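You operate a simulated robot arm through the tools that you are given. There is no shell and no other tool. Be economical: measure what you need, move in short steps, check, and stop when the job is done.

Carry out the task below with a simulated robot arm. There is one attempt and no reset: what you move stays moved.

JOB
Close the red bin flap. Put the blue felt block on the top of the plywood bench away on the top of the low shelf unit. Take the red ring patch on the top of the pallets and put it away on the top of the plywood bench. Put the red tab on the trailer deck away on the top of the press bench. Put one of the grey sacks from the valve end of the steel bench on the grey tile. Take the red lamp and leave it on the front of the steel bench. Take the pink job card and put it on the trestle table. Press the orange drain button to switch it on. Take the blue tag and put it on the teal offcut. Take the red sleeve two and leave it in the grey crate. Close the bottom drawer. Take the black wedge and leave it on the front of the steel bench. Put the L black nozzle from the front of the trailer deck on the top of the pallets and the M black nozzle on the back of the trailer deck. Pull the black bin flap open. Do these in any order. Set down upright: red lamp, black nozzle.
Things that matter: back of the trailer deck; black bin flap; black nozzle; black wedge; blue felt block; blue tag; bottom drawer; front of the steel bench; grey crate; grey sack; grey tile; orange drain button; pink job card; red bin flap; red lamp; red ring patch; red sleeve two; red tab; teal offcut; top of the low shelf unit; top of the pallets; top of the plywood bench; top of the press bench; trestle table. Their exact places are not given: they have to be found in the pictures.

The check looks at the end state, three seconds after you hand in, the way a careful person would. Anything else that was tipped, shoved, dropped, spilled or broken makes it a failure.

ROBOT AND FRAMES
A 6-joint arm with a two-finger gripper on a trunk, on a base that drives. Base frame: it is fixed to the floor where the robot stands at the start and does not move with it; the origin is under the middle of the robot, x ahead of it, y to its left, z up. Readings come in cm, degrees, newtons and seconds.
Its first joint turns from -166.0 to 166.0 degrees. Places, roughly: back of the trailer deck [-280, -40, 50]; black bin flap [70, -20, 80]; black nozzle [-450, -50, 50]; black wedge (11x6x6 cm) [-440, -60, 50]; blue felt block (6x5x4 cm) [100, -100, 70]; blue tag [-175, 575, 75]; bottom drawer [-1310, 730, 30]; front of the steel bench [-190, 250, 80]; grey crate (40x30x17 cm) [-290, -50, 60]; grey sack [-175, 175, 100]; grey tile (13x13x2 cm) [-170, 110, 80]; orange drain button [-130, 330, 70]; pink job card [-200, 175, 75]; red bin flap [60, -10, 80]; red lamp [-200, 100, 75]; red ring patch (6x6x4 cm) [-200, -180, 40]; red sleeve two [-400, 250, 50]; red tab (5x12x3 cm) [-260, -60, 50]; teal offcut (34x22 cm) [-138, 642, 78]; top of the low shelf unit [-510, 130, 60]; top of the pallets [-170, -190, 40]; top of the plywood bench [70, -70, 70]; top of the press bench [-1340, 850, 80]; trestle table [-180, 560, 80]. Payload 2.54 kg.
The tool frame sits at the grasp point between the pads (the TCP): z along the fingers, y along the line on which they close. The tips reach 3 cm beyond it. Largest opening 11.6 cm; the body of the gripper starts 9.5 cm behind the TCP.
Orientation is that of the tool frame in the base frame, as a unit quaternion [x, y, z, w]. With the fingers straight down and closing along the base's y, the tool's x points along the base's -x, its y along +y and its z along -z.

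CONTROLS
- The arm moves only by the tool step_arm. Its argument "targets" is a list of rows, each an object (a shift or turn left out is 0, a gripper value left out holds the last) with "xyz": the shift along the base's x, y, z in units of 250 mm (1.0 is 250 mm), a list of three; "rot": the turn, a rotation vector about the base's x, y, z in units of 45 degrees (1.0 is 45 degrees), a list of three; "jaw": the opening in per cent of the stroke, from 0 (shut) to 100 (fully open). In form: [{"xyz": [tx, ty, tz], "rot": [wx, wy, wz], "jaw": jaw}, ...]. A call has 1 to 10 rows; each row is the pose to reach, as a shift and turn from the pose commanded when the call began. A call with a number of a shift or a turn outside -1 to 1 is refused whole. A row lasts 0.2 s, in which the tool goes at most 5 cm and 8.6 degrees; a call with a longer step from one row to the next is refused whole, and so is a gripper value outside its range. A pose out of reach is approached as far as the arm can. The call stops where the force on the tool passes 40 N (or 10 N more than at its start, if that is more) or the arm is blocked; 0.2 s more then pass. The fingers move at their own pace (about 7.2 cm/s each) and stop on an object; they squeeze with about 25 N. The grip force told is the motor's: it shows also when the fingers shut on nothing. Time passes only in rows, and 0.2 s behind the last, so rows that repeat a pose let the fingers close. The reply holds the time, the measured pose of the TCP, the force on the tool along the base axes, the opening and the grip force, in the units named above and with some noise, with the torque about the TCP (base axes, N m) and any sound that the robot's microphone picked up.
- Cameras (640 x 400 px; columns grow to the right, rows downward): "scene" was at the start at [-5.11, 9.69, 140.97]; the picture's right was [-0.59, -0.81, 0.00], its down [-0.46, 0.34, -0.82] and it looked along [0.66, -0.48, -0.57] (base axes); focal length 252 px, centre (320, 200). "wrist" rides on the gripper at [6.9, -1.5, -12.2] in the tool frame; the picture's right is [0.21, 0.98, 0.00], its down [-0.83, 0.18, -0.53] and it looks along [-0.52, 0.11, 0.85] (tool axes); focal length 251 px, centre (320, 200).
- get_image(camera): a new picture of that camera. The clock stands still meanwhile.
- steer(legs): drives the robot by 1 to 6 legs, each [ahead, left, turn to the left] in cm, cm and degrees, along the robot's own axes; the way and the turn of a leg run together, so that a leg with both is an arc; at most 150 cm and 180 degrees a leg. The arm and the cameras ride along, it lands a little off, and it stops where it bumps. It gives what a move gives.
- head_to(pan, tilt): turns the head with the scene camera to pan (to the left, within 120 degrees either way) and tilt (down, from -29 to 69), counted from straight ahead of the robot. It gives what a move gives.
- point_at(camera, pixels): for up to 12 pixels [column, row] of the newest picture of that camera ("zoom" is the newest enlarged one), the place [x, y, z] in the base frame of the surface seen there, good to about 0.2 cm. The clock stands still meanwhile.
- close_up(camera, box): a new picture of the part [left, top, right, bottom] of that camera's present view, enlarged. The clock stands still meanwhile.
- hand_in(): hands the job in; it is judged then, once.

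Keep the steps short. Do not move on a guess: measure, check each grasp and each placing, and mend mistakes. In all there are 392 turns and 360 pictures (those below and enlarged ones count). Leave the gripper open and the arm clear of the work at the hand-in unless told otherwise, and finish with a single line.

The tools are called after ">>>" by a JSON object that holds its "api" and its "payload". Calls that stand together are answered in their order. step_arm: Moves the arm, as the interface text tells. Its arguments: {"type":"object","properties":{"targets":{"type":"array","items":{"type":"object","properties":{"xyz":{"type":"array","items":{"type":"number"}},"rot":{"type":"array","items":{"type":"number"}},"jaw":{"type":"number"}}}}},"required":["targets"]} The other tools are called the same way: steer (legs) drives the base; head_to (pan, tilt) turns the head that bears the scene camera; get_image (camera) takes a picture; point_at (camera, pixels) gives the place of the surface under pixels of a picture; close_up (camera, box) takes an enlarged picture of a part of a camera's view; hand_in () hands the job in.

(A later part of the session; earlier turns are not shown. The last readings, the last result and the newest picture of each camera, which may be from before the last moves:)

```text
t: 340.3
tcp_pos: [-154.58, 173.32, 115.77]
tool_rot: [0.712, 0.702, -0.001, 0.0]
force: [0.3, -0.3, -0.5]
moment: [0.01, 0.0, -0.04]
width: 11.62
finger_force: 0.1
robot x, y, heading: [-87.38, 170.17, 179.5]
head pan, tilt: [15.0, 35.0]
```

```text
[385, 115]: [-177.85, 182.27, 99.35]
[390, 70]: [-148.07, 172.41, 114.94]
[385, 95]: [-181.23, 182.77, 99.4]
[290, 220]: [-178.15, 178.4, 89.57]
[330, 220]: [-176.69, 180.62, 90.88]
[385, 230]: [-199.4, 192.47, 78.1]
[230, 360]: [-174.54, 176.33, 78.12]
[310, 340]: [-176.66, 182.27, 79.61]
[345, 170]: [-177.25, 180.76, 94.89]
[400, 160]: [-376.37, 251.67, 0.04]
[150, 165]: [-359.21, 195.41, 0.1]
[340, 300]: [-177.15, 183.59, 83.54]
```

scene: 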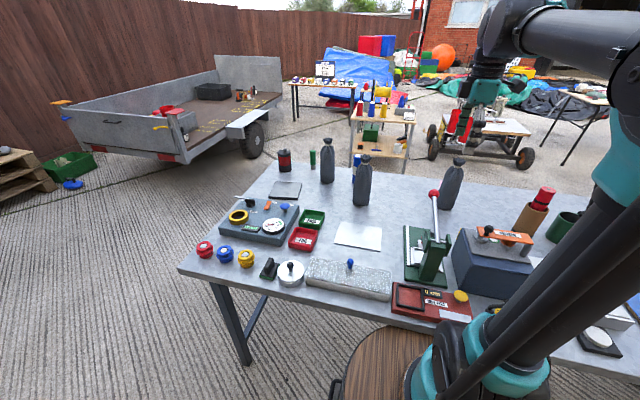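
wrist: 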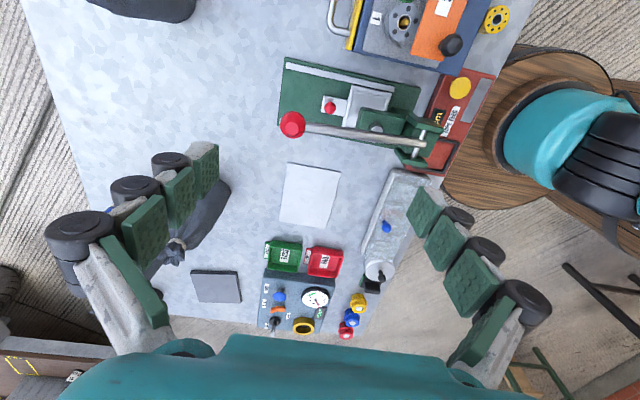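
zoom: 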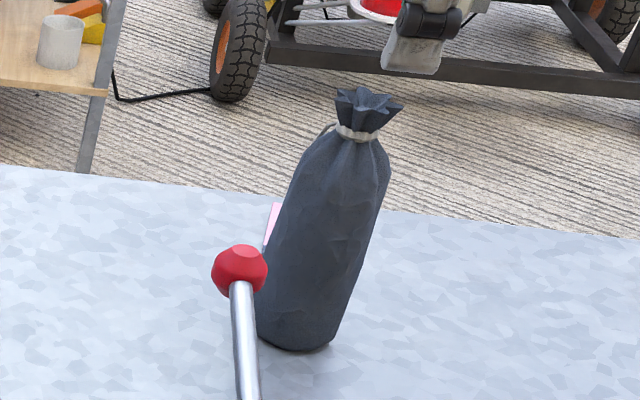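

Sack 3: centre about (-181,181), top z 100, about 9 cm wide. I move above it and look.

>>> {"api": "step_arm", "payload": {"targets": [{"xyz": [-0.19, 0.05, 0]}, {"xyz": [-0.38, 0.1, 0]}, {"xyz": [-0.57, 0.15, 0]}, {"xyz": [-0.76, 0.2, 0]}]}}

>>> {"api": "get_image", "payload": {"camera": "wrist"}}

>>> {"api": "point_at", "payload": {"camera": "scene", "pixels": [[275, 182], [301, 182], [268, 197], [298, 199], [285, 190], [284, 160]]}}

```text
t: 341.3
tcp_pos: [-173.82, 178.2, 115.74]
tool_rot: [0.713, 0.702, -0.001, -0.001]
force: [1.2, -0.2, 1.0]
moment: [0.05, 0.13, 0.0]
width: 11.61
finger_force: 0.0
robot x, y, heading: [-87.69, 169.78, 179.4]
head pan, tilt: [15.0, 35.0]
```

```text
223 pictures are left
```

wrist: 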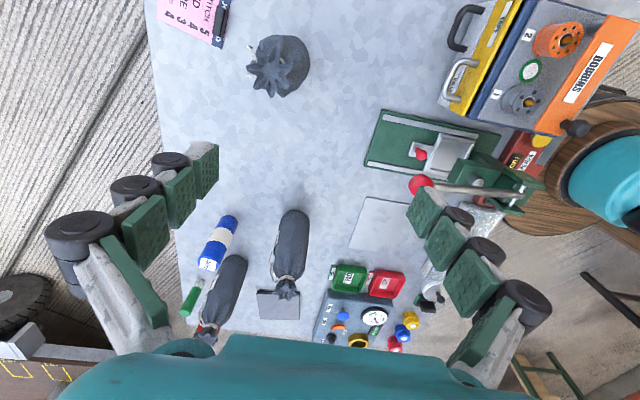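

```text
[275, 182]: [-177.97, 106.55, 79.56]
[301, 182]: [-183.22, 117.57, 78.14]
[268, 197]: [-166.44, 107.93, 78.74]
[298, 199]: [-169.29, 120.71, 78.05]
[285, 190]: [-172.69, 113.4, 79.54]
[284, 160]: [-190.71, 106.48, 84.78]
```

>>> {"api": "close_up", "payload": {"camera": "wrist", "box": [230, 20, 330, 110]}}

>>> {"api": "point_at", "payload": {"camera": "zoom", "pixels": [[225, 270], [250, 230], [360, 110], [420, 200], [330, 75], [240, 170], [400, 140], [200, 300], [270, 290], [170, 230], [320, 220], [440, 130]]}}

```text
4.44 times, centred on (280, 65) of wrist
```

zoom: 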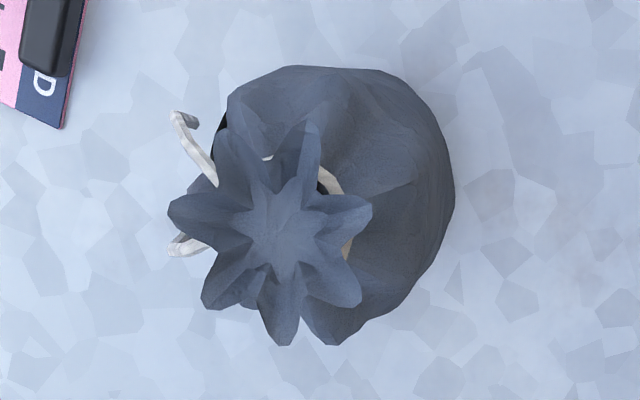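

```text
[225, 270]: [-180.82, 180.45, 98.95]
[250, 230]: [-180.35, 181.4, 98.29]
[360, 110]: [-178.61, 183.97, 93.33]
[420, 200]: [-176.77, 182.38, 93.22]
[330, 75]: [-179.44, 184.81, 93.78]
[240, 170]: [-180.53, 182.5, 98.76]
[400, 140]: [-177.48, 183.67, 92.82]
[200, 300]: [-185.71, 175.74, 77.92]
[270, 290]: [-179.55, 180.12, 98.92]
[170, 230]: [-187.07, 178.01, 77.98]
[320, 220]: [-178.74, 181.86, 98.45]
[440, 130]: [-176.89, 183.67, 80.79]
```

Sack centre (-179.6,181.4), about 7.5 cm wide. I descend over it to TCP z 90.5 and close.

>>> {"api": "step_arm", "payload": {"targets": [{"xyz": [-0.116, 0.064, 0]}, {"xyz": [-0.232, 0.128, -0.05]}, {"xyz": [-0.232, 0.128, -0.24]}, {"xyz": [-0.232, 0.128, -0.43]}, {"xyz": [-0.232, 0.128, -0.6]}]}}

>>> {"api": "get_image", "payload": {"camera": "wrist"}}

```text
t: 342.5
tcp_pos: [-179.6, 181.65, 100.74]
tool_rot: [0.712, 0.702, 0.0, -0.001]
force: [0.9, -0.3, -0.7]
moment: [-0.01, 0.02, 0.02]
width: 11.58
finger_force: 0.0
robot x, y, heading: [-87.85, 170.09, 179.5]
head pan, tilt: [15.0, 35.0]
```

```text
221 pictures are left
```

wrist: 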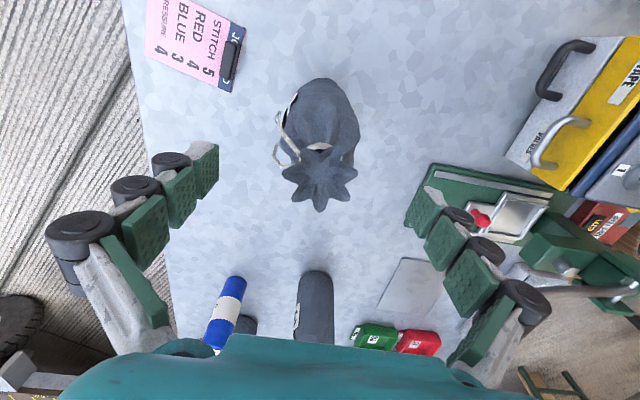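

>>> {"api": "step_arm", "payload": {"targets": [{"xyz": [0, 0, -0.18]}, {"xyz": [0, 0, -0.36]}, {"xyz": [0, 0, -0.4]}, {"xyz": [0, 0, -0.4], "jaw": 0}, {"xyz": [0, 0, -0.4]}, {"xyz": [0, 0, -0.4]}, {"xyz": [0, 0, -0.4]}]}}

>>> {"api": "step_arm", "payload": {"targets": [{"xyz": [0, 0, 0.06]}, {"xyz": [0, 0, 0.12]}]}}

>>> {"api": "get_image", "payload": {"camera": "wrist"}}

```text
t: 344.1
tcp_pos: [-179.75, 181.77, 90.44]
tool_rot: [0.712, 0.702, -0.001, -0.001]
force: [0.9, -0.1, 0.1]
moment: [0.0, 0.05, -0.02]
width: 6.71
finger_force: 25.0
robot x, y, heading: [-87.65, 170.35, 179.6]
head pan, tilt: [15.0, 35.0]
```

```text
t: 344.7
tcp_pos: [-179.82, 181.82, 93.61]
tool_rot: [0.712, 0.702, 0.0, -0.001]
force: [0.2, 0.6, -5.3]
moment: [0.0, -0.02, -0.01]
width: 6.72
finger_force: 25.0
robot x, y, heading: [-87.46, 170.16, 179.4]
head pan, tilt: [15.0, 35.0]
```

```text
220 pictures are left
```

wrist: 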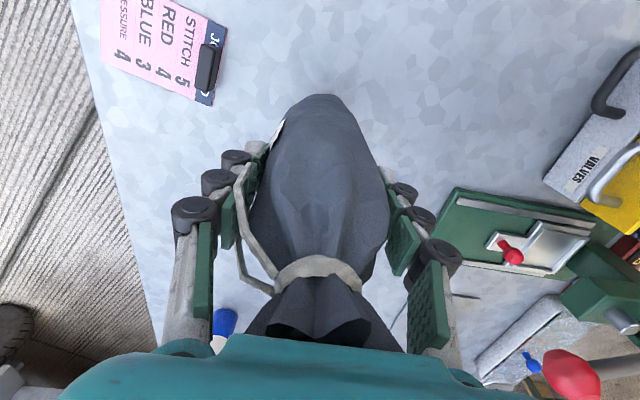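

Held (about 0.5 kg); the box labelled VALVES is right beside it. I lift to z≈118 and drive 30 cm left.

>>> {"api": "step_arm", "payload": {"targets": [{"xyz": [0, 0, 0.19]}, {"xyz": [0, 0, 0.38]}, {"xyz": [0, 0, 0.57]}, {"xyz": [0, 0, 0.76]}, {"xyz": [0, 0, 0.95]}]}}

>>> {"api": "steer", "payload": {"legs": [[0, 30, 0]]}}

>>> {"api": "close_up", "payload": {"camera": "scene", "box": [200, 120, 440, 290]}}

```text
t: 345.9
tcp_pos: [-180.0, 181.7, 117.33]
tool_rot: [0.712, 0.702, 0.001, 0.001]
force: [-0.1, 0.7, -5.9]
moment: [-0.03, 0.0, 0.03]
width: 6.72
finger_force: 24.2
robot x, y, heading: [-87.65, 170.1, 179.6]
head pan, tilt: [15.0, 35.0]
```

```text
t: 348.0
tcp_pos: [-180.17, 151.28, 117.47]
tool_rot: [0.712, 0.702, -0.001, 0.0]
force: [0.0, -0.2, -5.0]
moment: [0.01, 0.0, 0.04]
width: 6.71
finger_force: 25.2
robot x, y, heading: [-87.62, 139.57, 179.7]
head pan, tilt: [15.0, 35.0]
```

```text
2.35 times, centred on (320, 205) of scene
```

zoom: 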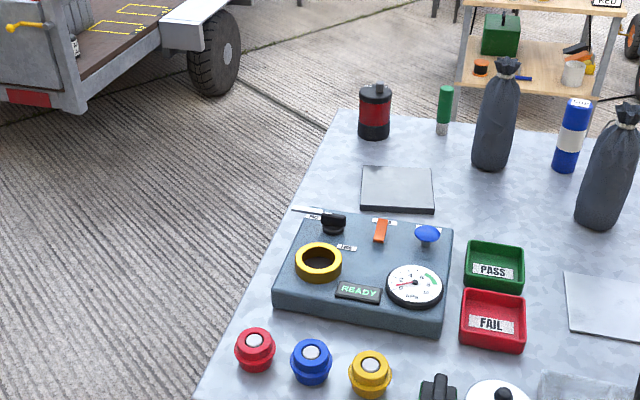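

>>> {"api": "point_at", "payload": {"camera": "zoom", "pixels": [[364, 168], [433, 170], [361, 205], [432, 207], [398, 188], [375, 95], [362, 100], [390, 100], [375, 130], [344, 213], [440, 225], [500, 160]]}}

```text
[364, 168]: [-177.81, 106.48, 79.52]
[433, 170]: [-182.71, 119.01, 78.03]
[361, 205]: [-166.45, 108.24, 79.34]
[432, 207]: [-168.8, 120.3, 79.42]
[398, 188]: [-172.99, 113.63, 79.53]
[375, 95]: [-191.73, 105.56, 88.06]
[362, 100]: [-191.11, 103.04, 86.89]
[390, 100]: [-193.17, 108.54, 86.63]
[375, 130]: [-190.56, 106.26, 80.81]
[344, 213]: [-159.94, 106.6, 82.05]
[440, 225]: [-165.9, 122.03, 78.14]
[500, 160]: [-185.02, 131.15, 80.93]
```

Tile centre (-173.3,113.4), top z 79.5. I carry the sack over it.

>>> {"api": "step_arm", "payload": {"targets": [{"xyz": [0.03, -0.18, 0]}, {"xyz": [0.07, -0.36, 0]}, {"xyz": [0.11, -0.54, 0]}, {"xyz": [0.15, -0.72, 0]}, {"xyz": [0.19, -0.9, 0]}]}}

>>> {"api": "step_arm", "payload": {"targets": [{"xyz": [0.045, -0.18, 0]}, {"xyz": [0.09, -0.36, 0]}, {"xyz": [0.09, -0.54, 0]}, {"xyz": [0.09, -0.61, -0.17]}, {"xyz": [0.09, -0.61, -0.36]}, {"xyz": [0.09, -0.61, -0.55]}, {"xyz": [0.09, -0.61, -0.74]}]}}

>>> {"api": "get_image", "payload": {"camera": "wrist"}}

>>> {"api": "close_up", "payload": {"camera": "scene", "box": [200, 120, 440, 290]}}

```text
t: 349.2
tcp_pos: [-175.68, 129.21, 117.82]
tool_rot: [0.712, 0.702, -0.001, -0.001]
force: [0.0, 1.3, -6.6]
moment: [-0.06, -0.01, 0.01]
width: 6.71
finger_force: 25.4
robot x, y, heading: [-87.66, 139.8, 179.7]
head pan, tilt: [15.0, 35.0]
```

```text
t: 350.8
tcp_pos: [-173.37, 113.59, 98.93]
tool_rot: [0.712, 0.702, 0.0, -0.001]
force: [1.1, -0.2, -5.7]
moment: [0.01, 0.03, -0.02]
width: 6.73
finger_force: 24.8
robot x, y, heading: [-87.42, 139.62, 179.5]
head pan, tilt: [15.0, 35.0]
```

```text
218 pictures are left
```

wrist: 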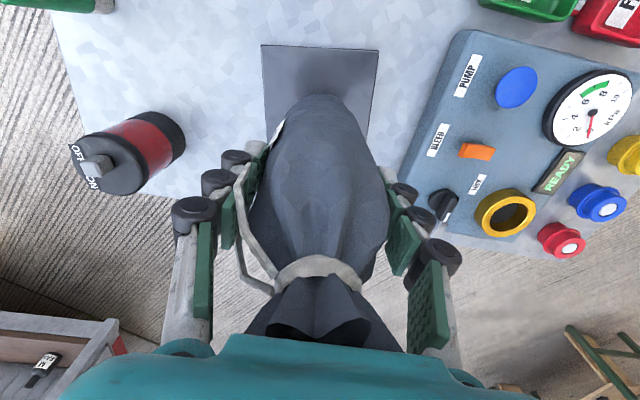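

```text
2.35 times, centred on (320, 205) of scene
```

zoom: 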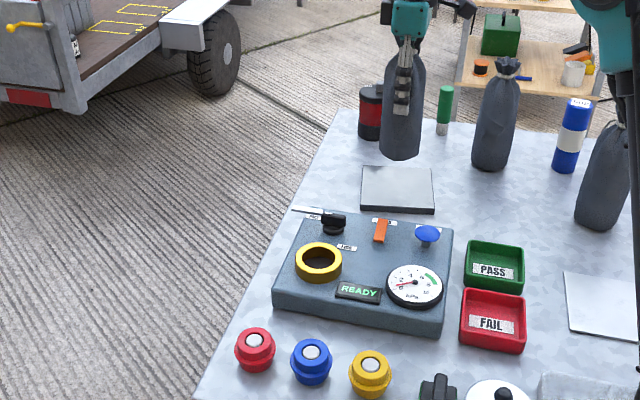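

>>> {"api": "step_arm", "payload": {"targets": [{"xyz": [0, 0, -0.14]}, {"xyz": [0, 0, -0.25]}, {"xyz": [0, 0, -0.285]}, {"xyz": [0, 0, -0.295]}]}}

```text
t: 351.8
tcp_pos: [-173.22, 113.55, 91.6]
tool_rot: [0.712, 0.702, -0.001, -0.001]
force: [-2.0, -2.2, 16.4]
moment: [-0.12, 0.1, -0.06]
width: 6.77
finger_force: 25.3
robot x, y, heading: [-87.88, 139.77, 179.7]
head pan, tilt: [15.0, 35.0]
```

Contact. I ease slightly, open fully and rise.

>>> {"api": "step_arm", "payload": {"targets": [{"xyz": [0, 0, 0.008]}, {"xyz": [0, 0, 0.008], "jaw": 95}, {"xyz": [0, 0, 0.008]}, {"xyz": [0, 0, 0.008]}, {"xyz": [0, 0, 0.19]}, {"xyz": [0, 0, 0.38]}, {"xyz": [0, 0, 0.57]}, {"xyz": [0, 0, 0.76]}]}}

>>> {"api": "get_image", "payload": {"camera": "wrist"}}

>>> {"api": "close_up", "payload": {"camera": "scene", "box": [200, 120, 440, 290]}}

```text
t: 353.6
tcp_pos: [-173.0, 113.17, 110.8]
tool_rot: [0.712, 0.702, -0.001, -0.001]
force: [-0.1, -0.7, -0.4]
moment: [0.02, -0.04, -0.03]
width: 11.03
finger_force: 0.1
robot x, y, heading: [-87.6, 139.47, 179.5]
head pan, tilt: [15.0, 35.0]
```

```text
216 pictures are left
```

wrist: 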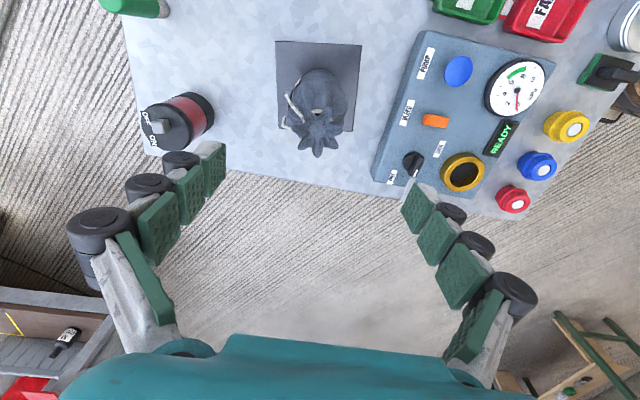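

```text
2.35 times, centred on (320, 205) of scene
```

zoom: 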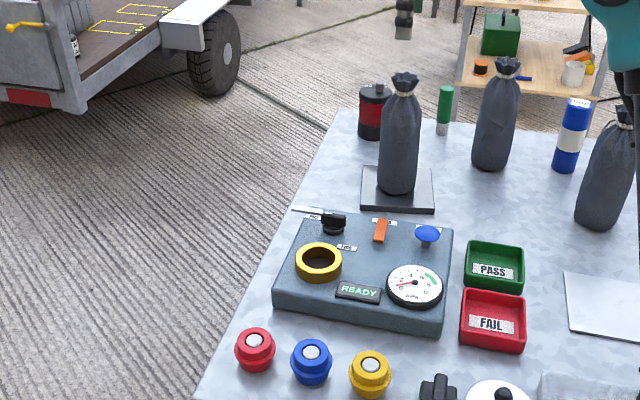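

The sack stands on the tile. Now the lamp: I measure it in the wrist view.

>>> {"api": "close_up", "payload": {"camera": "wrist", "box": [120, 70, 240, 170]}}

>>> {"api": "point_at", "payload": {"camera": "zoom", "pixels": [[200, 260], [135, 240], [290, 310], [215, 355], [250, 200], [205, 215], [300, 160], [440, 230], [400, 110], [350, 270]]}}

```text
4.00 times, centred on (180, 120) of wrist
```

zoom: 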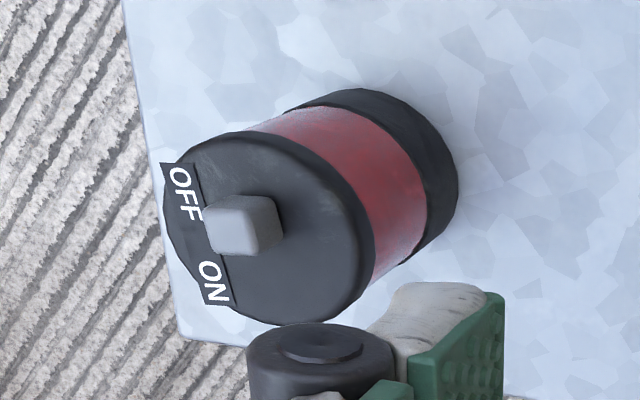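

```text
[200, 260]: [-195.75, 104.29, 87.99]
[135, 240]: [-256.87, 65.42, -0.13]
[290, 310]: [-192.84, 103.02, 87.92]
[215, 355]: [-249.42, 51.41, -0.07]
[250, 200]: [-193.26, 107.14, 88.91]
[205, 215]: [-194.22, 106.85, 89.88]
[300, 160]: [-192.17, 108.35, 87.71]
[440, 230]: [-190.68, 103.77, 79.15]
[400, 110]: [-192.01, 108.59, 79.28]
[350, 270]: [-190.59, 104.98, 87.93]
```

Lamp centre (-193.4,105.8), out of reach from here. I'll work from the west side. I retract, drive around the south end, and turn to face east.

>>> {"api": "step_arm", "payload": {"targets": [{"xyz": [0.18, 0.04, 0.05]}, {"xyz": [0.36, 0.08, 0.05]}, {"xyz": [0.54, 0.12, 0.05]}, {"xyz": [0.72, 0.16, 0.0]}, {"xyz": [0.9, 0.2, 0.0]}]}}

>>> {"api": "steer", "payload": {"legs": [[0, 98, 0], [100, 0, 0], [100, 0, 0], [0, -62, 0], [0, 0, 180]]}}

>>> {"api": "head_to", "payload": {"pan": 20, "tilt": 35}}

>>> {"api": "get_image", "payload": {"camera": "scene"}}

>>> {"api": "get_image", "payload": {"camera": "wrist"}}

```text
t: 354.8
tcp_pos: [-150.47, 118.41, 110.0]
tool_rot: [0.712, 0.702, -0.001, 0.0]
force: [-0.3, -0.4, 0.6]
moment: [0.01, -0.09, 0.04]
width: 11.03
finger_force: 0.0
robot x, y, heading: [-87.53, 139.76, 179.8]
head pan, tilt: [15.0, 35.0]
```

```text
t: 356.9
tcp_pos: [-151.05, 109.14, 110.01]
tool_rot: [0.745, 0.667, -0.002, 0.0]
force: [0.1, 0.6, 0.2]
moment: [0.0, 0.02, 0.0]
width: 11.02
finger_force: 0.1
robot x, y, heading: [-86.55, 124.47, 174.3]
head pan, tilt: [15.0, 35.0]
stopped in leg 1: the robot was blocked; the commanded pose is now the measured one
```

```text
t: 357.6
tcp_pos: [-151.18, 109.12, 110.12]
tool_rot: [0.745, 0.667, -0.001, -0.001]
force: [0.2, 0.3, -0.5]
moment: [-0.01, 0.0, -0.02]
width: 11.01
finger_force: 0.0
robot x, y, heading: [-86.66, 124.25, 174.1]
head pan, tilt: [20.0, 35.0]
```

```text
213 pictures are left
```

scene: 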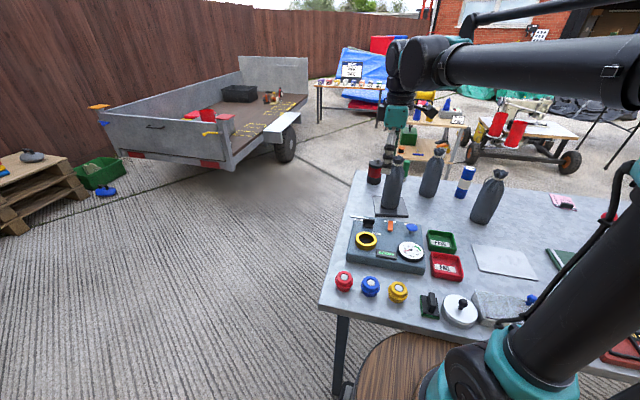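

```text
212 pictures are left
```

wrist: 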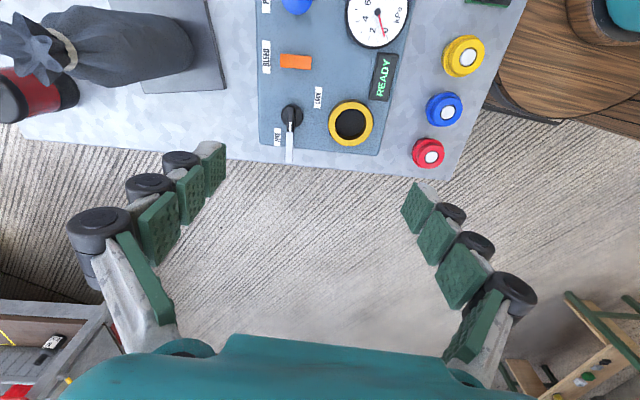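

The base plate met the bench leg; everything still stands. I back off 32 cm first, then go around.

>>> {"api": "steer", "payload": {"legs": [[-32, 0, 5], [0, 85, 0], [140, 0, 0], [95, 0, 0], [0, -65, 0]]}}

>>> {"api": "steer", "payload": {"legs": [[0, 0, 180]]}}

>>> {"api": "head_to", "payload": {"pan": 20, "tilt": 35}}

>>> {"api": "get_image", "payload": {"camera": "scene"}}

>>> {"api": "get_image", "payload": {"camera": "wrist"}}

```text
t: 378.1
tcp_pos: [-350.84, 88.41, 110.09]
tool_rot: [0.724, 0.69, 0.0, -0.001]
force: [-0.3, -0.2, -0.1]
moment: [0.02, 0.0, 0.02]
width: 11.02
finger_force: 0.0
robot x, y, heading: [-287.04, 107.8, 177.9]
head pan, tilt: [20.0, 35.0]
```

```text
t: 385.7
tcp_pos: [-223.29, 123.51, 110.15]
tool_rot: [-0.671, 0.742, -0.001, 0.001]
force: [0.0, 0.3, -0.1]
moment: [0.01, -0.03, 0.03]
width: 11.02
finger_force: 0.0
robot x, y, heading: [-287.62, 107.86, -5.3]
head pan, tilt: [20.0, 35.0]
```

```text
t: 386.3
tcp_pos: [-223.23, 123.37, 110.0]
tool_rot: [-0.671, 0.741, -0.001, 0.0]
force: [-0.6, -0.3, 0.9]
moment: [0.01, -0.04, 0.03]
width: 11.03
finger_force: 0.1
robot x, y, heading: [-287.34, 107.43, -5.0]
head pan, tilt: [20.0, 35.0]
```

```text
211 pictures are left
```

scene: 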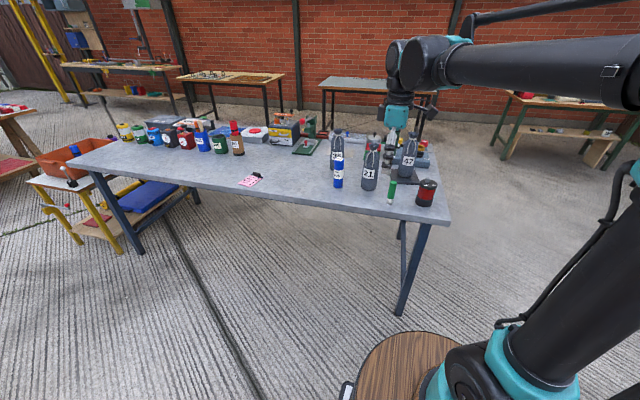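

```text
210 pictures are left
```

wrist: 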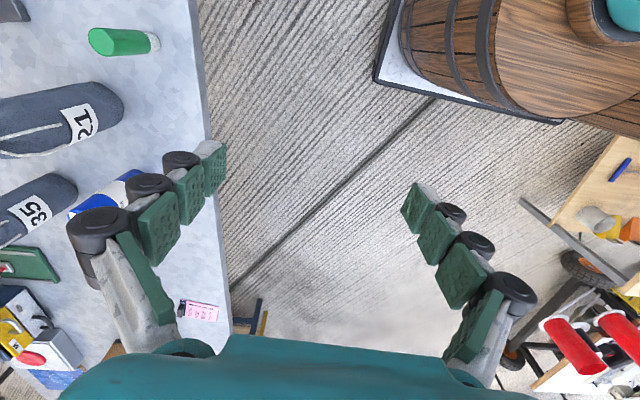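

>>> {"api": "close_up", "payload": {"camera": "scene", "box": [60, 110, 460, 240]}}

>>> {"api": "point_at", "payload": {"camera": "scene", "pixels": [[90, 168], [150, 168], [445, 222], [250, 180], [190, 168], [330, 195], [400, 205], [425, 188], [110, 145], [204, 145], [238, 150], [170, 160]]}}

```text
1.60 times, centred on (260, 175) of scene
```

zoom: 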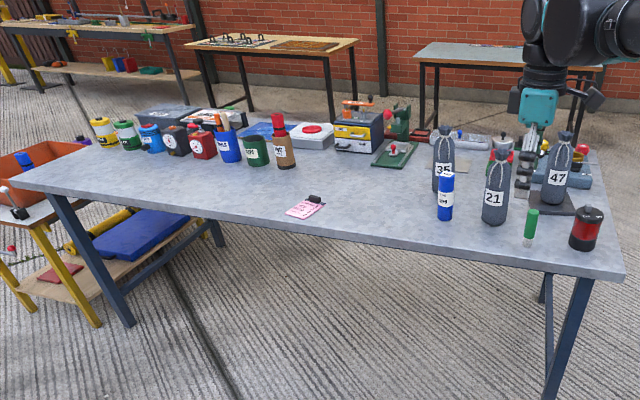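

```text
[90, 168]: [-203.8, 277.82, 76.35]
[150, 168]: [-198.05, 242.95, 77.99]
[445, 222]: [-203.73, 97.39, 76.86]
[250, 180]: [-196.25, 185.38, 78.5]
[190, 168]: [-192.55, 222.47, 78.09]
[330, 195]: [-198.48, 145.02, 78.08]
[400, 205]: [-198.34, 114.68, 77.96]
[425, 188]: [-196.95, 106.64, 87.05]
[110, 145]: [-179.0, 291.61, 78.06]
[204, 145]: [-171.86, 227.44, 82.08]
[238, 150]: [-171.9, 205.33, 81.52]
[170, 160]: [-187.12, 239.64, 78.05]
```

Free strip along the west edge at y 190-290 is the front. I go to the lamp: over (-193.4,105.8).

>>> {"api": "step_arm", "payload": {"targets": [{"xyz": [0.16, -0.1, 0], "jaw": 85}, {"xyz": [0.32, -0.2, 0]}, {"xyz": [0.48, -0.3, 0]}, {"xyz": [0.64, -0.4, 0]}, {"xyz": [0.8, -0.5, 0]}, {"xyz": [0.96, -0.6, 0]}]}}

>>> {"api": "step_arm", "payload": {"targets": [{"xyz": [0.12, -0.08, -0.05]}, {"xyz": [0.232, -0.104, -0.2]}, {"xyz": [0.232, -0.104, -0.36]}]}}

>>> {"api": "get_image", "payload": {"camera": "wrist"}}

```text
t: 387.7
tcp_pos: [-199.48, 108.8, 109.88]
tool_rot: [-0.671, 0.741, 0.0, 0.0]
force: [-0.9, -0.2, -0.3]
moment: [-0.02, -0.09, 0.02]
width: 9.85
finger_force: 0.1
robot x, y, heading: [-287.77, 107.82, -5.0]
head pan, tilt: [20.0, 35.0]
```

```text
t: 388.5
tcp_pos: [-193.45, 105.86, 101.18]
tool_rot: [-0.672, 0.741, -0.001, 0.001]
force: [-0.4, 0.9, 1.0]
moment: [0.01, -0.01, -0.01]
width: 9.85
finger_force: 0.0
robot x, y, heading: [-287.25, 107.43, -4.9]
head pan, tilt: [20.0, 35.0]
```

```text
208 pictures are left
```

wrist: 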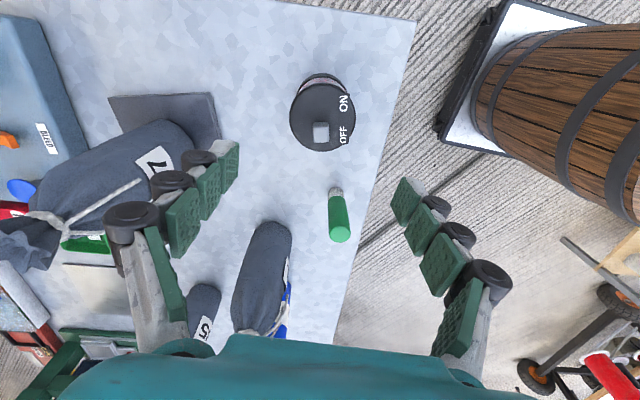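

Aligned. Down to z 83, close, lift a little.

>>> {"api": "step_arm", "payload": {"targets": [{"xyz": [0, 0, -0.19]}, {"xyz": [0, 0, -0.38]}, {"xyz": [0, 0, -0.57]}, {"xyz": [0, 0, -0.727]}, {"xyz": [0, 0, -0.727], "jaw": 0}, {"xyz": [0, 0, -0.727]}, {"xyz": [0, 0, -0.727]}, {"xyz": [0, 0, -0.727]}]}}

>>> {"api": "step_arm", "payload": {"targets": [{"xyz": [0, 0, 0.19]}, {"xyz": [0, 0, 0.38]}, {"xyz": [0, 0, 0.57]}, {"xyz": [0, 0, 0.76]}, {"xyz": [0, 0, 0.95]}]}}

>>> {"api": "get_image", "payload": {"camera": "wrist"}}

```text
t: 390.3
tcp_pos: [-193.35, 105.77, 83.24]
tool_rot: [-0.672, 0.741, -0.001, 0.001]
force: [0.5, 0.0, 0.0]
moment: [-0.02, -0.01, 0.04]
width: 6.64
finger_force: 25.3
robot x, y, heading: [-288.08, 107.7, -5.3]
head pan, tilt: [20.0, 35.0]
```

```text
t: 391.5
tcp_pos: [-193.44, 105.95, 106.83]
tool_rot: [-0.671, 0.741, -0.001, 0.002]
force: [0.6, 0.2, -4.8]
moment: [0.0, 0.03, 0.0]
width: 6.66
finger_force: 25.1
robot x, y, heading: [-287.36, 107.76, -5.2]
head pan, tilt: [20.0, 35.0]
```

```text
207 pictures are left
```

wrist: 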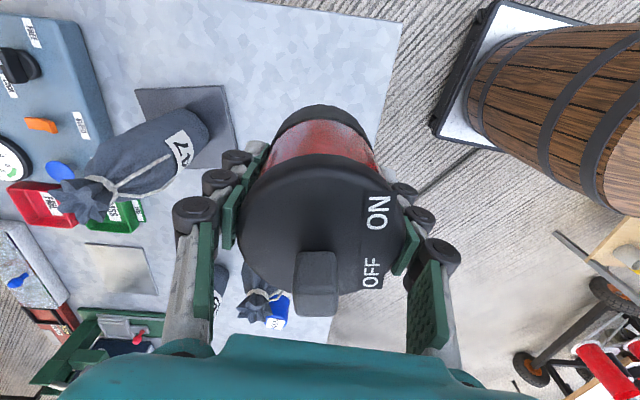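

Lamp held upright. I retract 12 cm, straighten the heading and drive 127 cm along the bench.

>>> {"api": "step_arm", "payload": {"targets": [{"xyz": [-0.18, 0, 0.05]}, {"xyz": [-0.36, 0, 0.1]}, {"xyz": [-0.5, 0, 0.1]}]}}

>>> {"api": "steer", "payload": {"legs": [[0, 0, 5.2], [0, 127, 0]]}}

>>> {"api": "get_image", "payload": {"camera": "scene"}}

>>> {"api": "get_image", "payload": {"camera": "wrist"}}

```text
t: 392.3
tcp_pos: [-206.03, 105.88, 109.23]
tool_rot: [-0.672, 0.74, -0.001, 0.0]
force: [0.7, 0.4, -3.6]
moment: [0.02, 0.04, -0.02]
width: 6.67
finger_force: 25.1
robot x, y, heading: [-287.52, 107.43, -5.6]
head pan, tilt: [20.0, 35.0]
```

```text
t: 399.3
tcp_pos: [-207.88, 244.43, 109.15]
tool_rot: [0.713, -0.701, 0.001, 0.0]
force: [1.0, 0.0, -3.8]
moment: [0.01, 0.01, -0.01]
width: 6.64
finger_force: 25.3
robot x, y, heading: [-289.12, 236.81, 1.4]
head pan, tilt: [20.0, 35.0]
```

```text
206 pictures are left
```

scene: 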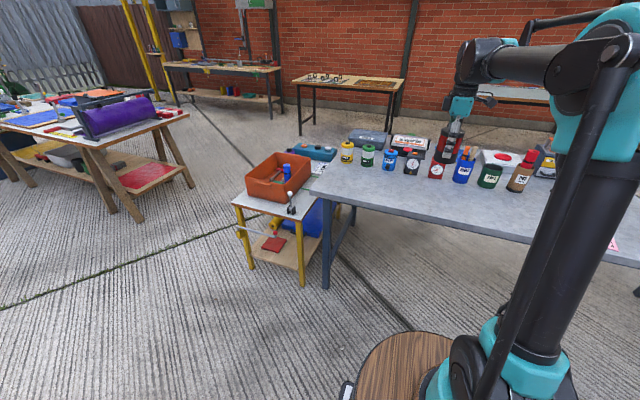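

```text
205 pictures are left
```

wrist: 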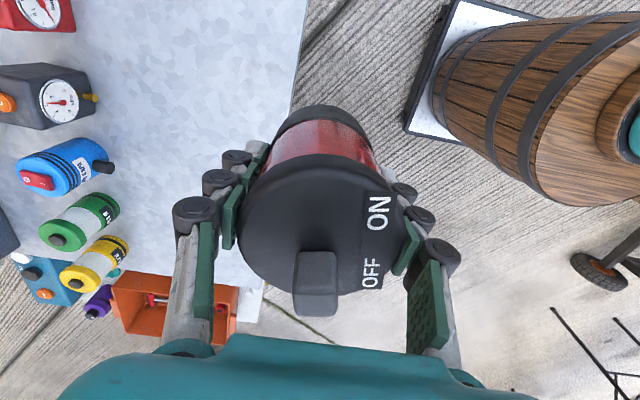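

>>> {"api": "point_at", "payload": {"camera": "scene", "pixels": [[436, 178], [389, 168], [347, 162], [411, 172], [400, 190], [360, 180], [350, 190], [330, 190], [530, 240], [462, 180]]}}

```text
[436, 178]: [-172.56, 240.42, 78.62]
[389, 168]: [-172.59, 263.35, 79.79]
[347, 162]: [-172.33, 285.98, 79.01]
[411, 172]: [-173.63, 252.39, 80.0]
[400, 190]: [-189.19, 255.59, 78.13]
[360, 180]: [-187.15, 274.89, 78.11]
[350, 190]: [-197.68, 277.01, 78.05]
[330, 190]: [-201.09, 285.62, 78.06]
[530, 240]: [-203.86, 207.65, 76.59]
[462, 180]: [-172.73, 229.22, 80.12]
```

>>> {"api": "steer", "payload": {"legs": [[5, 0, 0]]}}

>>> {"api": "step_arm", "payload": {"targets": [{"xyz": [0.16, -0.06, 0]}, {"xyz": [0.32, -0.12, 0]}, {"xyz": [0.47, -0.18, 0]}, {"xyz": [0.47, -0.18, -0.19]}, {"xyz": [0.47, -0.18, -0.38]}, {"xyz": [0.47, -0.18, -0.57]}, {"xyz": [0.47, -0.18, -0.76]}, {"xyz": [0.47, -0.18, -0.92]}]}}

>>> {"api": "get_image", "payload": {"camera": "wrist"}}

```text
t: 400.2
tcp_pos: [-203.0, 244.51, 109.23]
tool_rot: [0.713, -0.702, 0.001, -0.001]
force: [0.4, 0.7, -2.6]
moment: [0.0, 0.0, 0.01]
width: 6.65
finger_force: 24.4
robot x, y, heading: [-283.79, 236.68, 1.3]
head pan, tilt: [20.0, 35.0]
```

```text
t: 402.0
tcp_pos: [-191.05, 240.15, 86.32]
tool_rot: [0.713, -0.702, 0.0, 0.0]
force: [-0.9, 1.0, -3.7]
moment: [-0.02, -0.01, 0.01]
width: 6.65
finger_force: 25.0
robot x, y, heading: [-284.26, 236.51, 1.4]
head pan, tilt: [20.0, 35.0]
```

```text
204 pictures are left
```

wrist: 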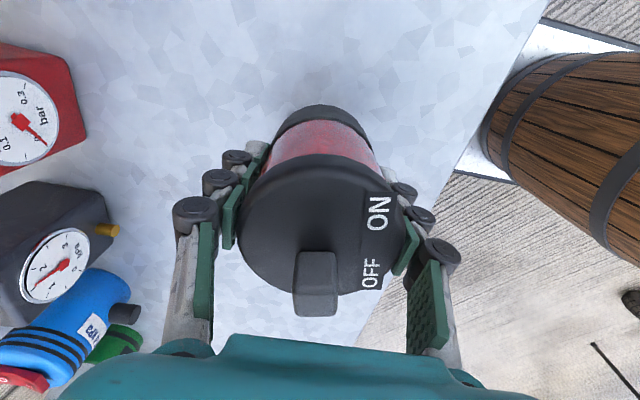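

>>> {"api": "step_arm", "payload": {"targets": [{"xyz": [0, 0, -0.08]}, {"xyz": [0, 0, -0.115]}, {"xyz": [0, 0, -0.13]}, {"xyz": [0, 0, -0.135]}]}}

```text
t: 403.0
tcp_pos: [-191.02, 239.94, 83.14]
tool_rot: [0.712, -0.702, 0.0, 0.0]
force: [3.1, -2.3, 15.6]
moment: [-0.09, -0.12, 0.19]
width: 6.66
finger_force: 24.4
robot x, y, heading: [-284.01, 237.17, 1.6]
head pan, tilt: [20.0, 35.0]
```

Contact. Ease, open, rise.

>>> {"api": "step_arm", "payload": {"targets": [{"xyz": [0, 0, 0.008]}, {"xyz": [0, 0, 0.008], "jaw": 85}, {"xyz": [0, 0, 0.008]}, {"xyz": [0, 0, 0.19]}, {"xyz": [0, 0, 0.38]}, {"xyz": [0, 0, 0.57]}, {"xyz": [0, 0, 0.76]}, {"xyz": [-0.1, 0, 0.92]}]}}

>>> {"api": "get_image", "payload": {"camera": "wrist"}}

```text
t: 404.8
tcp_pos: [-193.37, 239.73, 106.06]
tool_rot: [0.713, -0.702, 0.001, 0.0]
force: [0.3, -0.8, 0.1]
moment: [0.02, 0.03, 0.01]
width: 9.85
finger_force: 0.0
robot x, y, heading: [-284.02, 236.93, 1.2]
head pan, tilt: [20.0, 35.0]
```

```text
203 pictures are left
```

wrist: 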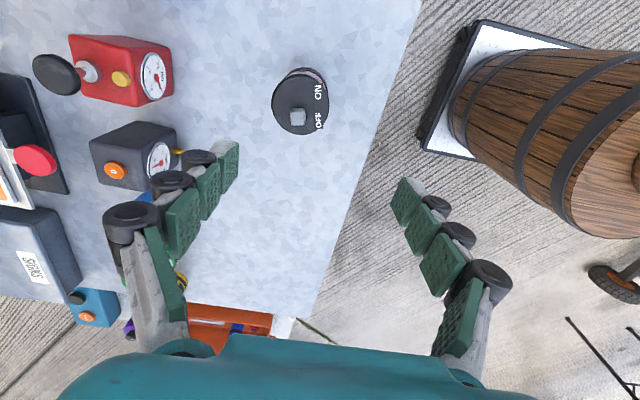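

Lamp stands on the front strip. Next the pink job card near (-196,184): I drive 50 cm right and look.

>>> {"api": "steer", "payload": {"legs": [[0, -52, 0]]}}

>>> {"api": "get_image", "payload": {"camera": "wrist"}}

>>> {"api": "get_image", "payload": {"camera": "scene"}}

```text
t: 407.9
tcp_pos: [-192.18, 187.38, 105.99]
tool_rot: [0.714, -0.7, 0.0, -0.001]
force: [0.5, 0.5, -0.6]
moment: [0.01, 0.0, -0.02]
width: 9.85
finger_force: 0.1
robot x, y, heading: [-282.53, 184.04, 1.5]
head pan, tilt: [20.0, 35.0]
```

```text
202 pictures are left
```

wrist: 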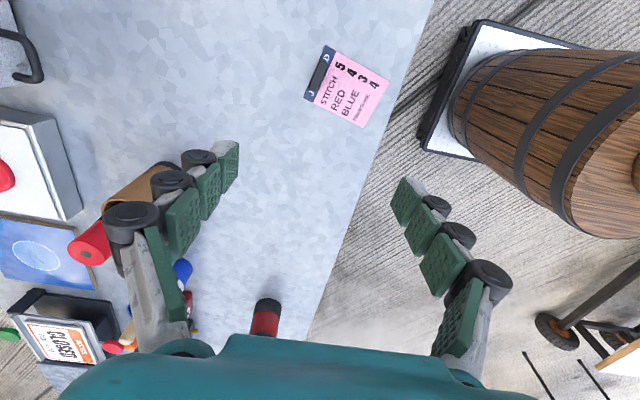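

```text
201 pictures are left
```

scene: 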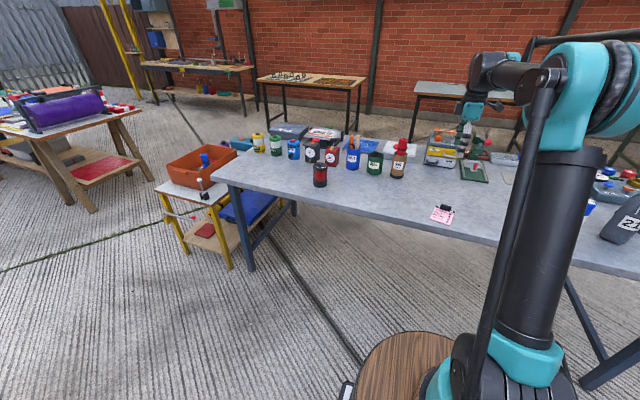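

>>> {"api": "close_up", "payload": {"camera": "wrist", "box": [290, 30, 400, 140]}}

>>> {"api": "point_at", "payload": {"camera": "zoom", "pixels": [[190, 60], [80, 200], [290, 340], [390, 200], [155, 130], [120, 165], [170, 110], [140, 150], [230, 200], [170, 140]]}}

>>> {"api": "close_up", "payload": {"camera": "scene", "box": [410, 190, 480, 240]}}

```text
3.64 times, centred on (345, 85) of wrist
```

zoom: 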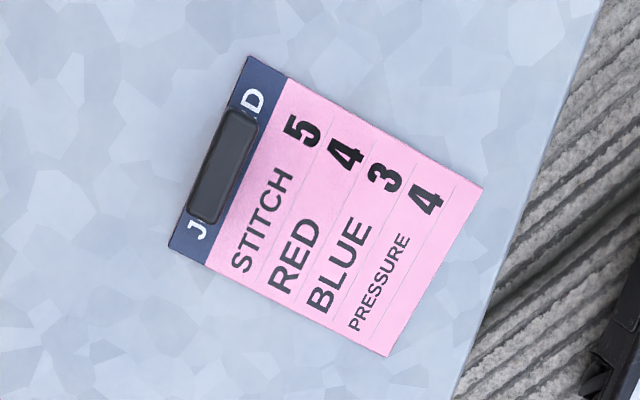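

```text
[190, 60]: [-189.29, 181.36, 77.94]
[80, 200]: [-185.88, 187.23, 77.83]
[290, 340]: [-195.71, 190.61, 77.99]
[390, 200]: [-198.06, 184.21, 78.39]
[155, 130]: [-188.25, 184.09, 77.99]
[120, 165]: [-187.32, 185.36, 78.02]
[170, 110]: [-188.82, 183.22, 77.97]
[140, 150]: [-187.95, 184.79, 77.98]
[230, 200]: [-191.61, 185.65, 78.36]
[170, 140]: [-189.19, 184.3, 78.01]
```

```text
8.00 times, centred on (445, 215) of scene
```

zoom: 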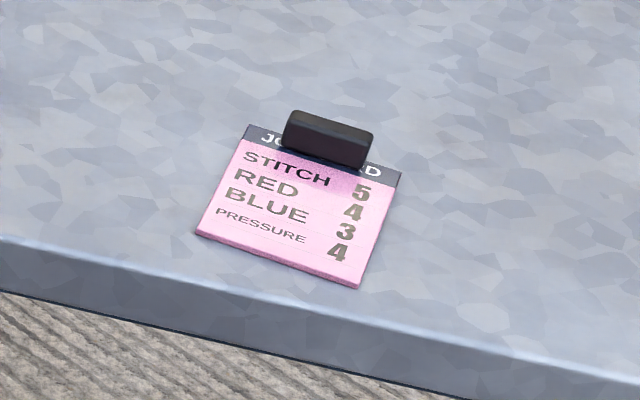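

>>> {"api": "point_at", "payload": {"camera": "zoom", "pixels": [[330, 130], [300, 118], [365, 140], [290, 145], [360, 162], [325, 155], [245, 130], [400, 178], [200, 232], [355, 284], [330, 122]]}}

>>> {"api": "point_at", "payload": {"camera": "wrist", "pixels": [[321, 74], [325, 62], [316, 86], [318, 74], [324, 75]]}}

```text
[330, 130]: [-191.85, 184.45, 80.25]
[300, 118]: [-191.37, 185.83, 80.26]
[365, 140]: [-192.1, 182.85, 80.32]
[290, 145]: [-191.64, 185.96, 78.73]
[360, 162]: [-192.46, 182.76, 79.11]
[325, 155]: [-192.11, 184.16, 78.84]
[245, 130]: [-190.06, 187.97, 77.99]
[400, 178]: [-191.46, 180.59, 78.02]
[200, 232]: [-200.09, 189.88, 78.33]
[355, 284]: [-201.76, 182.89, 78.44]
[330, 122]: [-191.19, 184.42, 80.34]
```

```text
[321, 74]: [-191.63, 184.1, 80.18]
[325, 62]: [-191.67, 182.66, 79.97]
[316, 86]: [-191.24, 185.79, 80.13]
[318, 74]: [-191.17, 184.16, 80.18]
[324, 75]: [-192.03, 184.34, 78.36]
```

Clip: centre (-191.5,184.3), top z 80.3, thin along x. I turn -12°, jaw to 4.5 cm, and descend to just above it.

>>> {"api": "step_arm", "payload": {"targets": [{"xyz": [0.014, -0.06, 0], "rot": [0, 0, -0.133], "jaw": 38}, {"xyz": [0.028, -0.124, -0.1], "rot": [0, 0, -0.267]}, {"xyz": [0.028, -0.124, -0.29], "rot": [0, 0, -0.267]}, {"xyz": [0.028, -0.124, -0.48], "rot": [0, 0, -0.267]}, {"xyz": [0.028, -0.124, -0.67], "rot": [0, 0, -0.267]}, {"xyz": [0.028, -0.124, -0.8], "rot": [0, 0, -0.267]}]}}

>>> {"api": "get_image", "payload": {"camera": "wrist"}}

```text
t: 409.3
tcp_pos: [-191.3, 184.52, 86.16]
tool_rot: [-0.636, 0.771, -0.001, 0.0]
force: [-0.5, -0.1, -0.6]
moment: [-0.01, -0.02, 0.0]
width: 4.41
finger_force: 0.2
robot x, y, heading: [-282.82, 184.13, 1.7]
head pan, tilt: [20.0, 35.0]
```

```text
198 pictures are left
```

wrist: 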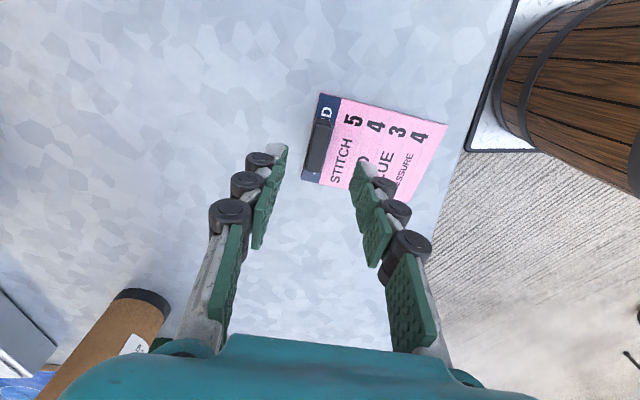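

Well aligned. Down 4.4 cm and close.

>>> {"api": "step_arm", "payload": {"targets": [{"xyz": [0, 0, -0.12]}, {"xyz": [0, 0, -0.178]}, {"xyz": [0, 0, -0.178], "jaw": 0}, {"xyz": [0, 0, -0.178]}, {"xyz": [0, 0, -0.178]}]}}

>>> {"api": "step_arm", "payload": {"targets": [{"xyz": [0, 0, 0.1]}, {"xyz": [0, 0, 0.29]}, {"xyz": [0, 0, 0.48]}, {"xyz": [0, 0, 0.67]}, {"xyz": [0, 0, 0.86]}, {"xyz": [0, 0, 1.0]}]}}

>>> {"api": "get_image", "payload": {"camera": "wrist"}}

```text
t: 410.5
tcp_pos: [-191.19, 184.41, 81.76]
tool_rot: [-0.637, 0.771, 0.0, 0.001]
force: [0.5, 0.1, -0.2]
moment: [0.0, 0.01, 0.01]
width: 1.3
finger_force: 25.4
robot x, y, heading: [-282.62, 184.38, 1.7]
head pan, tilt: [20.0, 35.0]
```

```text
t: 411.9
tcp_pos: [-191.51, 184.43, 106.61]
tool_rot: [-0.636, 0.771, 0.0, 0.0]
force: [1.0, 0.4, -0.1]
moment: [0.0, 0.03, 0.03]
width: 1.27
finger_force: 25.1
robot x, y, heading: [-282.62, 184.06, 1.5]
head pan, tilt: [20.0, 35.0]
```

```text
197 pictures are left
```

wrist: 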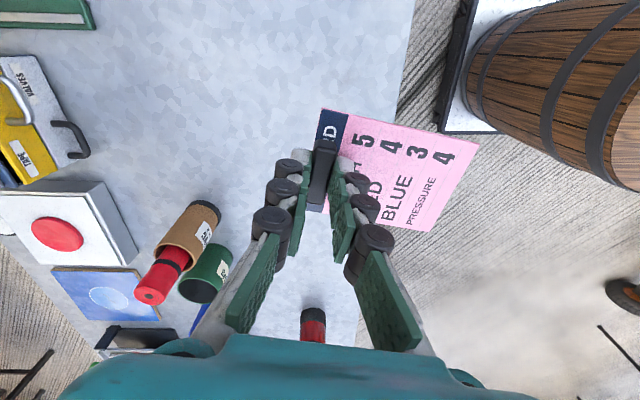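

Card held. Next the trestle table (-180,560). I look along the way (+y).

>>> {"api": "step_arm", "payload": {"targets": [{"xyz": [-0.19, 0, 0]}, {"xyz": [-0.38, 0, 0]}, {"xyz": [-0.57, 0, 0]}, {"xyz": [-0.76, 0, 0]}, {"xyz": [-0.95, 0, 0]}]}}

>>> {"api": "head_to", "payload": {"pan": 80, "tilt": 20}}

>>> {"api": "get_image", "payload": {"camera": "scene"}}

>>> {"api": "point_at", "payload": {"camera": "scene", "pixels": [[430, 195], [545, 145], [440, 160], [560, 170], [600, 260], [150, 180], [300, 200], [470, 220]]}}

```text
t: 413.1
tcp_pos: [-215.57, 184.21, 106.28]
tool_rot: [-0.636, 0.771, -0.001, 0.001]
force: [0.5, -0.6, -0.3]
moment: [0.0, 0.1, 0.01]
width: 1.26
finger_force: 25.1
robot x, y, heading: [-282.48, 184.2, 1.7]
head pan, tilt: [20.0, 35.0]
```

```text
t: 414.4
tcp_pos: [-215.43, 184.19, 106.38]
tool_rot: [-0.637, 0.771, -0.001, 0.001]
force: [0.0, 0.8, -1.1]
moment: [0.0, -0.02, -0.02]
width: 1.29
finger_force: 25.1
robot x, y, heading: [-282.45, 183.93, 1.6]
head pan, tilt: [80.0, 20.0]
```

```text
196 pictures are left
```

scene: 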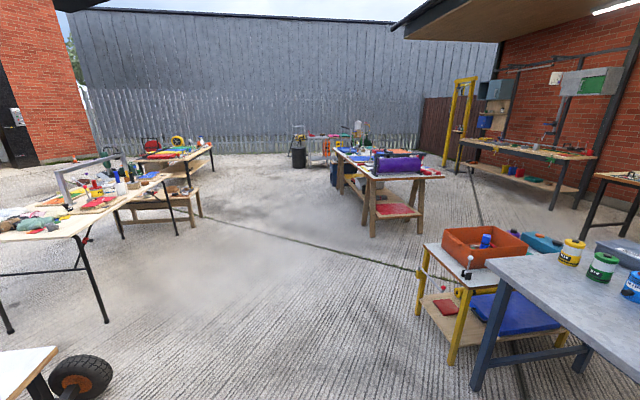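

```text
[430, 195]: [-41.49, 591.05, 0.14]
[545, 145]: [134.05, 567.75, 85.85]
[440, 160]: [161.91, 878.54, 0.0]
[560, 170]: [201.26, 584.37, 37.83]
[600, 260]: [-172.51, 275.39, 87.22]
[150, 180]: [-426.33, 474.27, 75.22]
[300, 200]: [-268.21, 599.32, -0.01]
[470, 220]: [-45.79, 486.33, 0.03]
```

>>> {"api": "close_up", "payload": {"camera": "scene", "box": [310, 120, 470, 240]}}

>>> {"api": "point_at", "payload": {"camera": "zoom", "pixels": [[225, 225], [535, 215], [120, 120], [300, 200], [180, 175], [390, 160], [240, 190], [480, 205], [150, 120], [340, 225], [430, 120], [250, 460]]}}

```text
3.33 times, centred on (390, 180) of scene
```

zoom: 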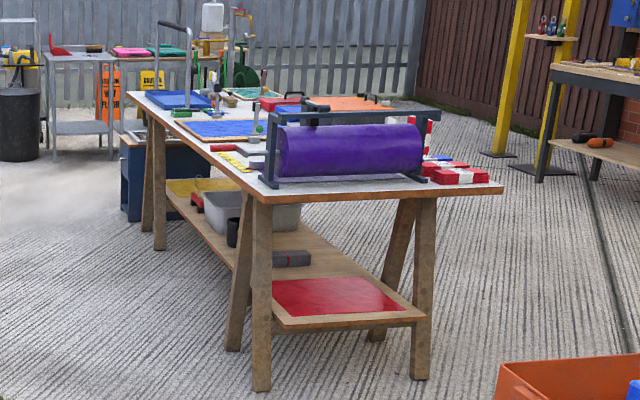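

```text
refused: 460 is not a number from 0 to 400
```

I drive nearer, along x≈-290, to about y=480.

>>> {"api": "steer", "payload": {"legs": [[-15, 60, -1.5], [0, 140, 0], [0, 110, 0]]}}

>>> {"api": "head_to", "payload": {"pan": 30, "tilt": 35}}

>>> {"api": "get_image", "payload": {"camera": "scene"}}

>>> {"api": "get_image", "payload": {"camera": "wrist"}}

```text
t: 429.8
tcp_pos: [-229.77, 493.5, 106.37]
tool_rot: [-0.618, 0.786, -0.001, 0.001]
force: [0.4, 0.4, -0.6]
moment: [-0.01, -0.01, -0.01]
width: 1.27
finger_force: 24.7
robot x, y, heading: [-297.0, 496.42, -1.6]
head pan, tilt: [80.0, 20.0]
```

```text
t: 431.0
tcp_pos: [-229.62, 493.61, 106.39]
tool_rot: [-0.617, 0.787, -0.001, 0.001]
force: [-0.3, 0.2, -0.8]
moment: [-0.01, -0.02, 0.03]
width: 1.25
finger_force: 25.1
robot x, y, heading: [-297.04, 497.19, -1.4]
head pan, tilt: [30.0, 35.0]
```

```text
194 pictures are left
```

scene: 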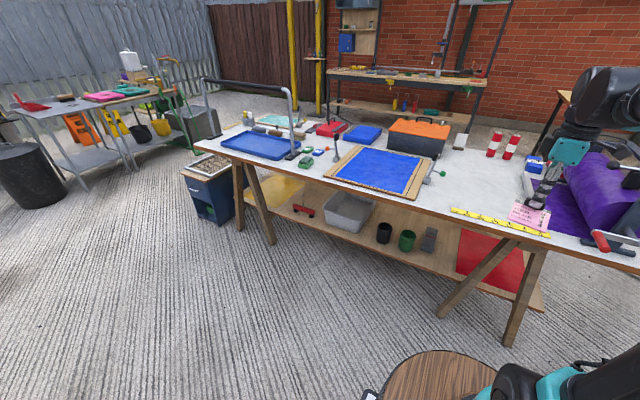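

```text
193 pictures are left
```

wrist: 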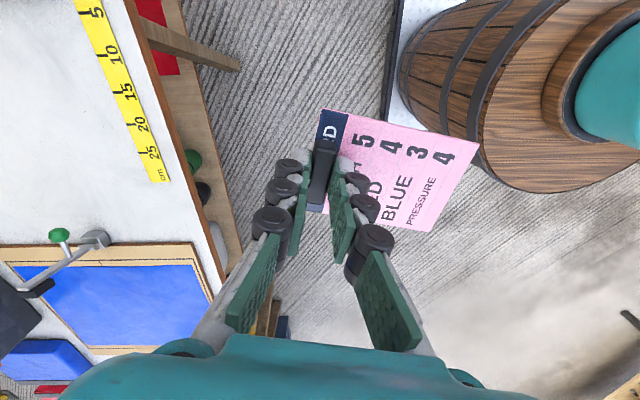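

>>> {"api": "close_up", "payload": {"camera": "scene", "box": [200, 100, 580, 260]}}

>>> {"api": "point_at", "payload": {"camera": "scene", "pixels": [[475, 185], [450, 195], [440, 185], [500, 170], [460, 210], [530, 233], [300, 135], [265, 128], [222, 146], [420, 205], [380, 170], [490, 200]]}}

```text
1.68 times, centred on (390, 180) of scene
```

zoom: 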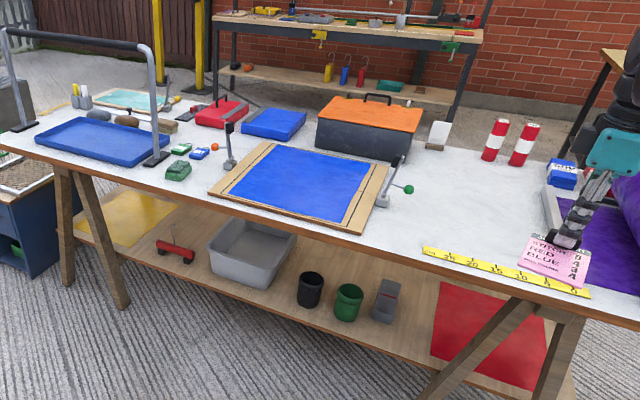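

```text
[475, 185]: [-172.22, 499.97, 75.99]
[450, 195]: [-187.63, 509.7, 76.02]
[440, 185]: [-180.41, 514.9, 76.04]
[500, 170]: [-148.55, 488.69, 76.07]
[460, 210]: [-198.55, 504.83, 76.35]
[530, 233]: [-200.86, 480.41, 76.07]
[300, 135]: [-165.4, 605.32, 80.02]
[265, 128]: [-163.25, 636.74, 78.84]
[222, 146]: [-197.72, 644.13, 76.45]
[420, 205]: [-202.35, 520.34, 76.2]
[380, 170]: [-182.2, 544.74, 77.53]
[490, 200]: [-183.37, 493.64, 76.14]
```

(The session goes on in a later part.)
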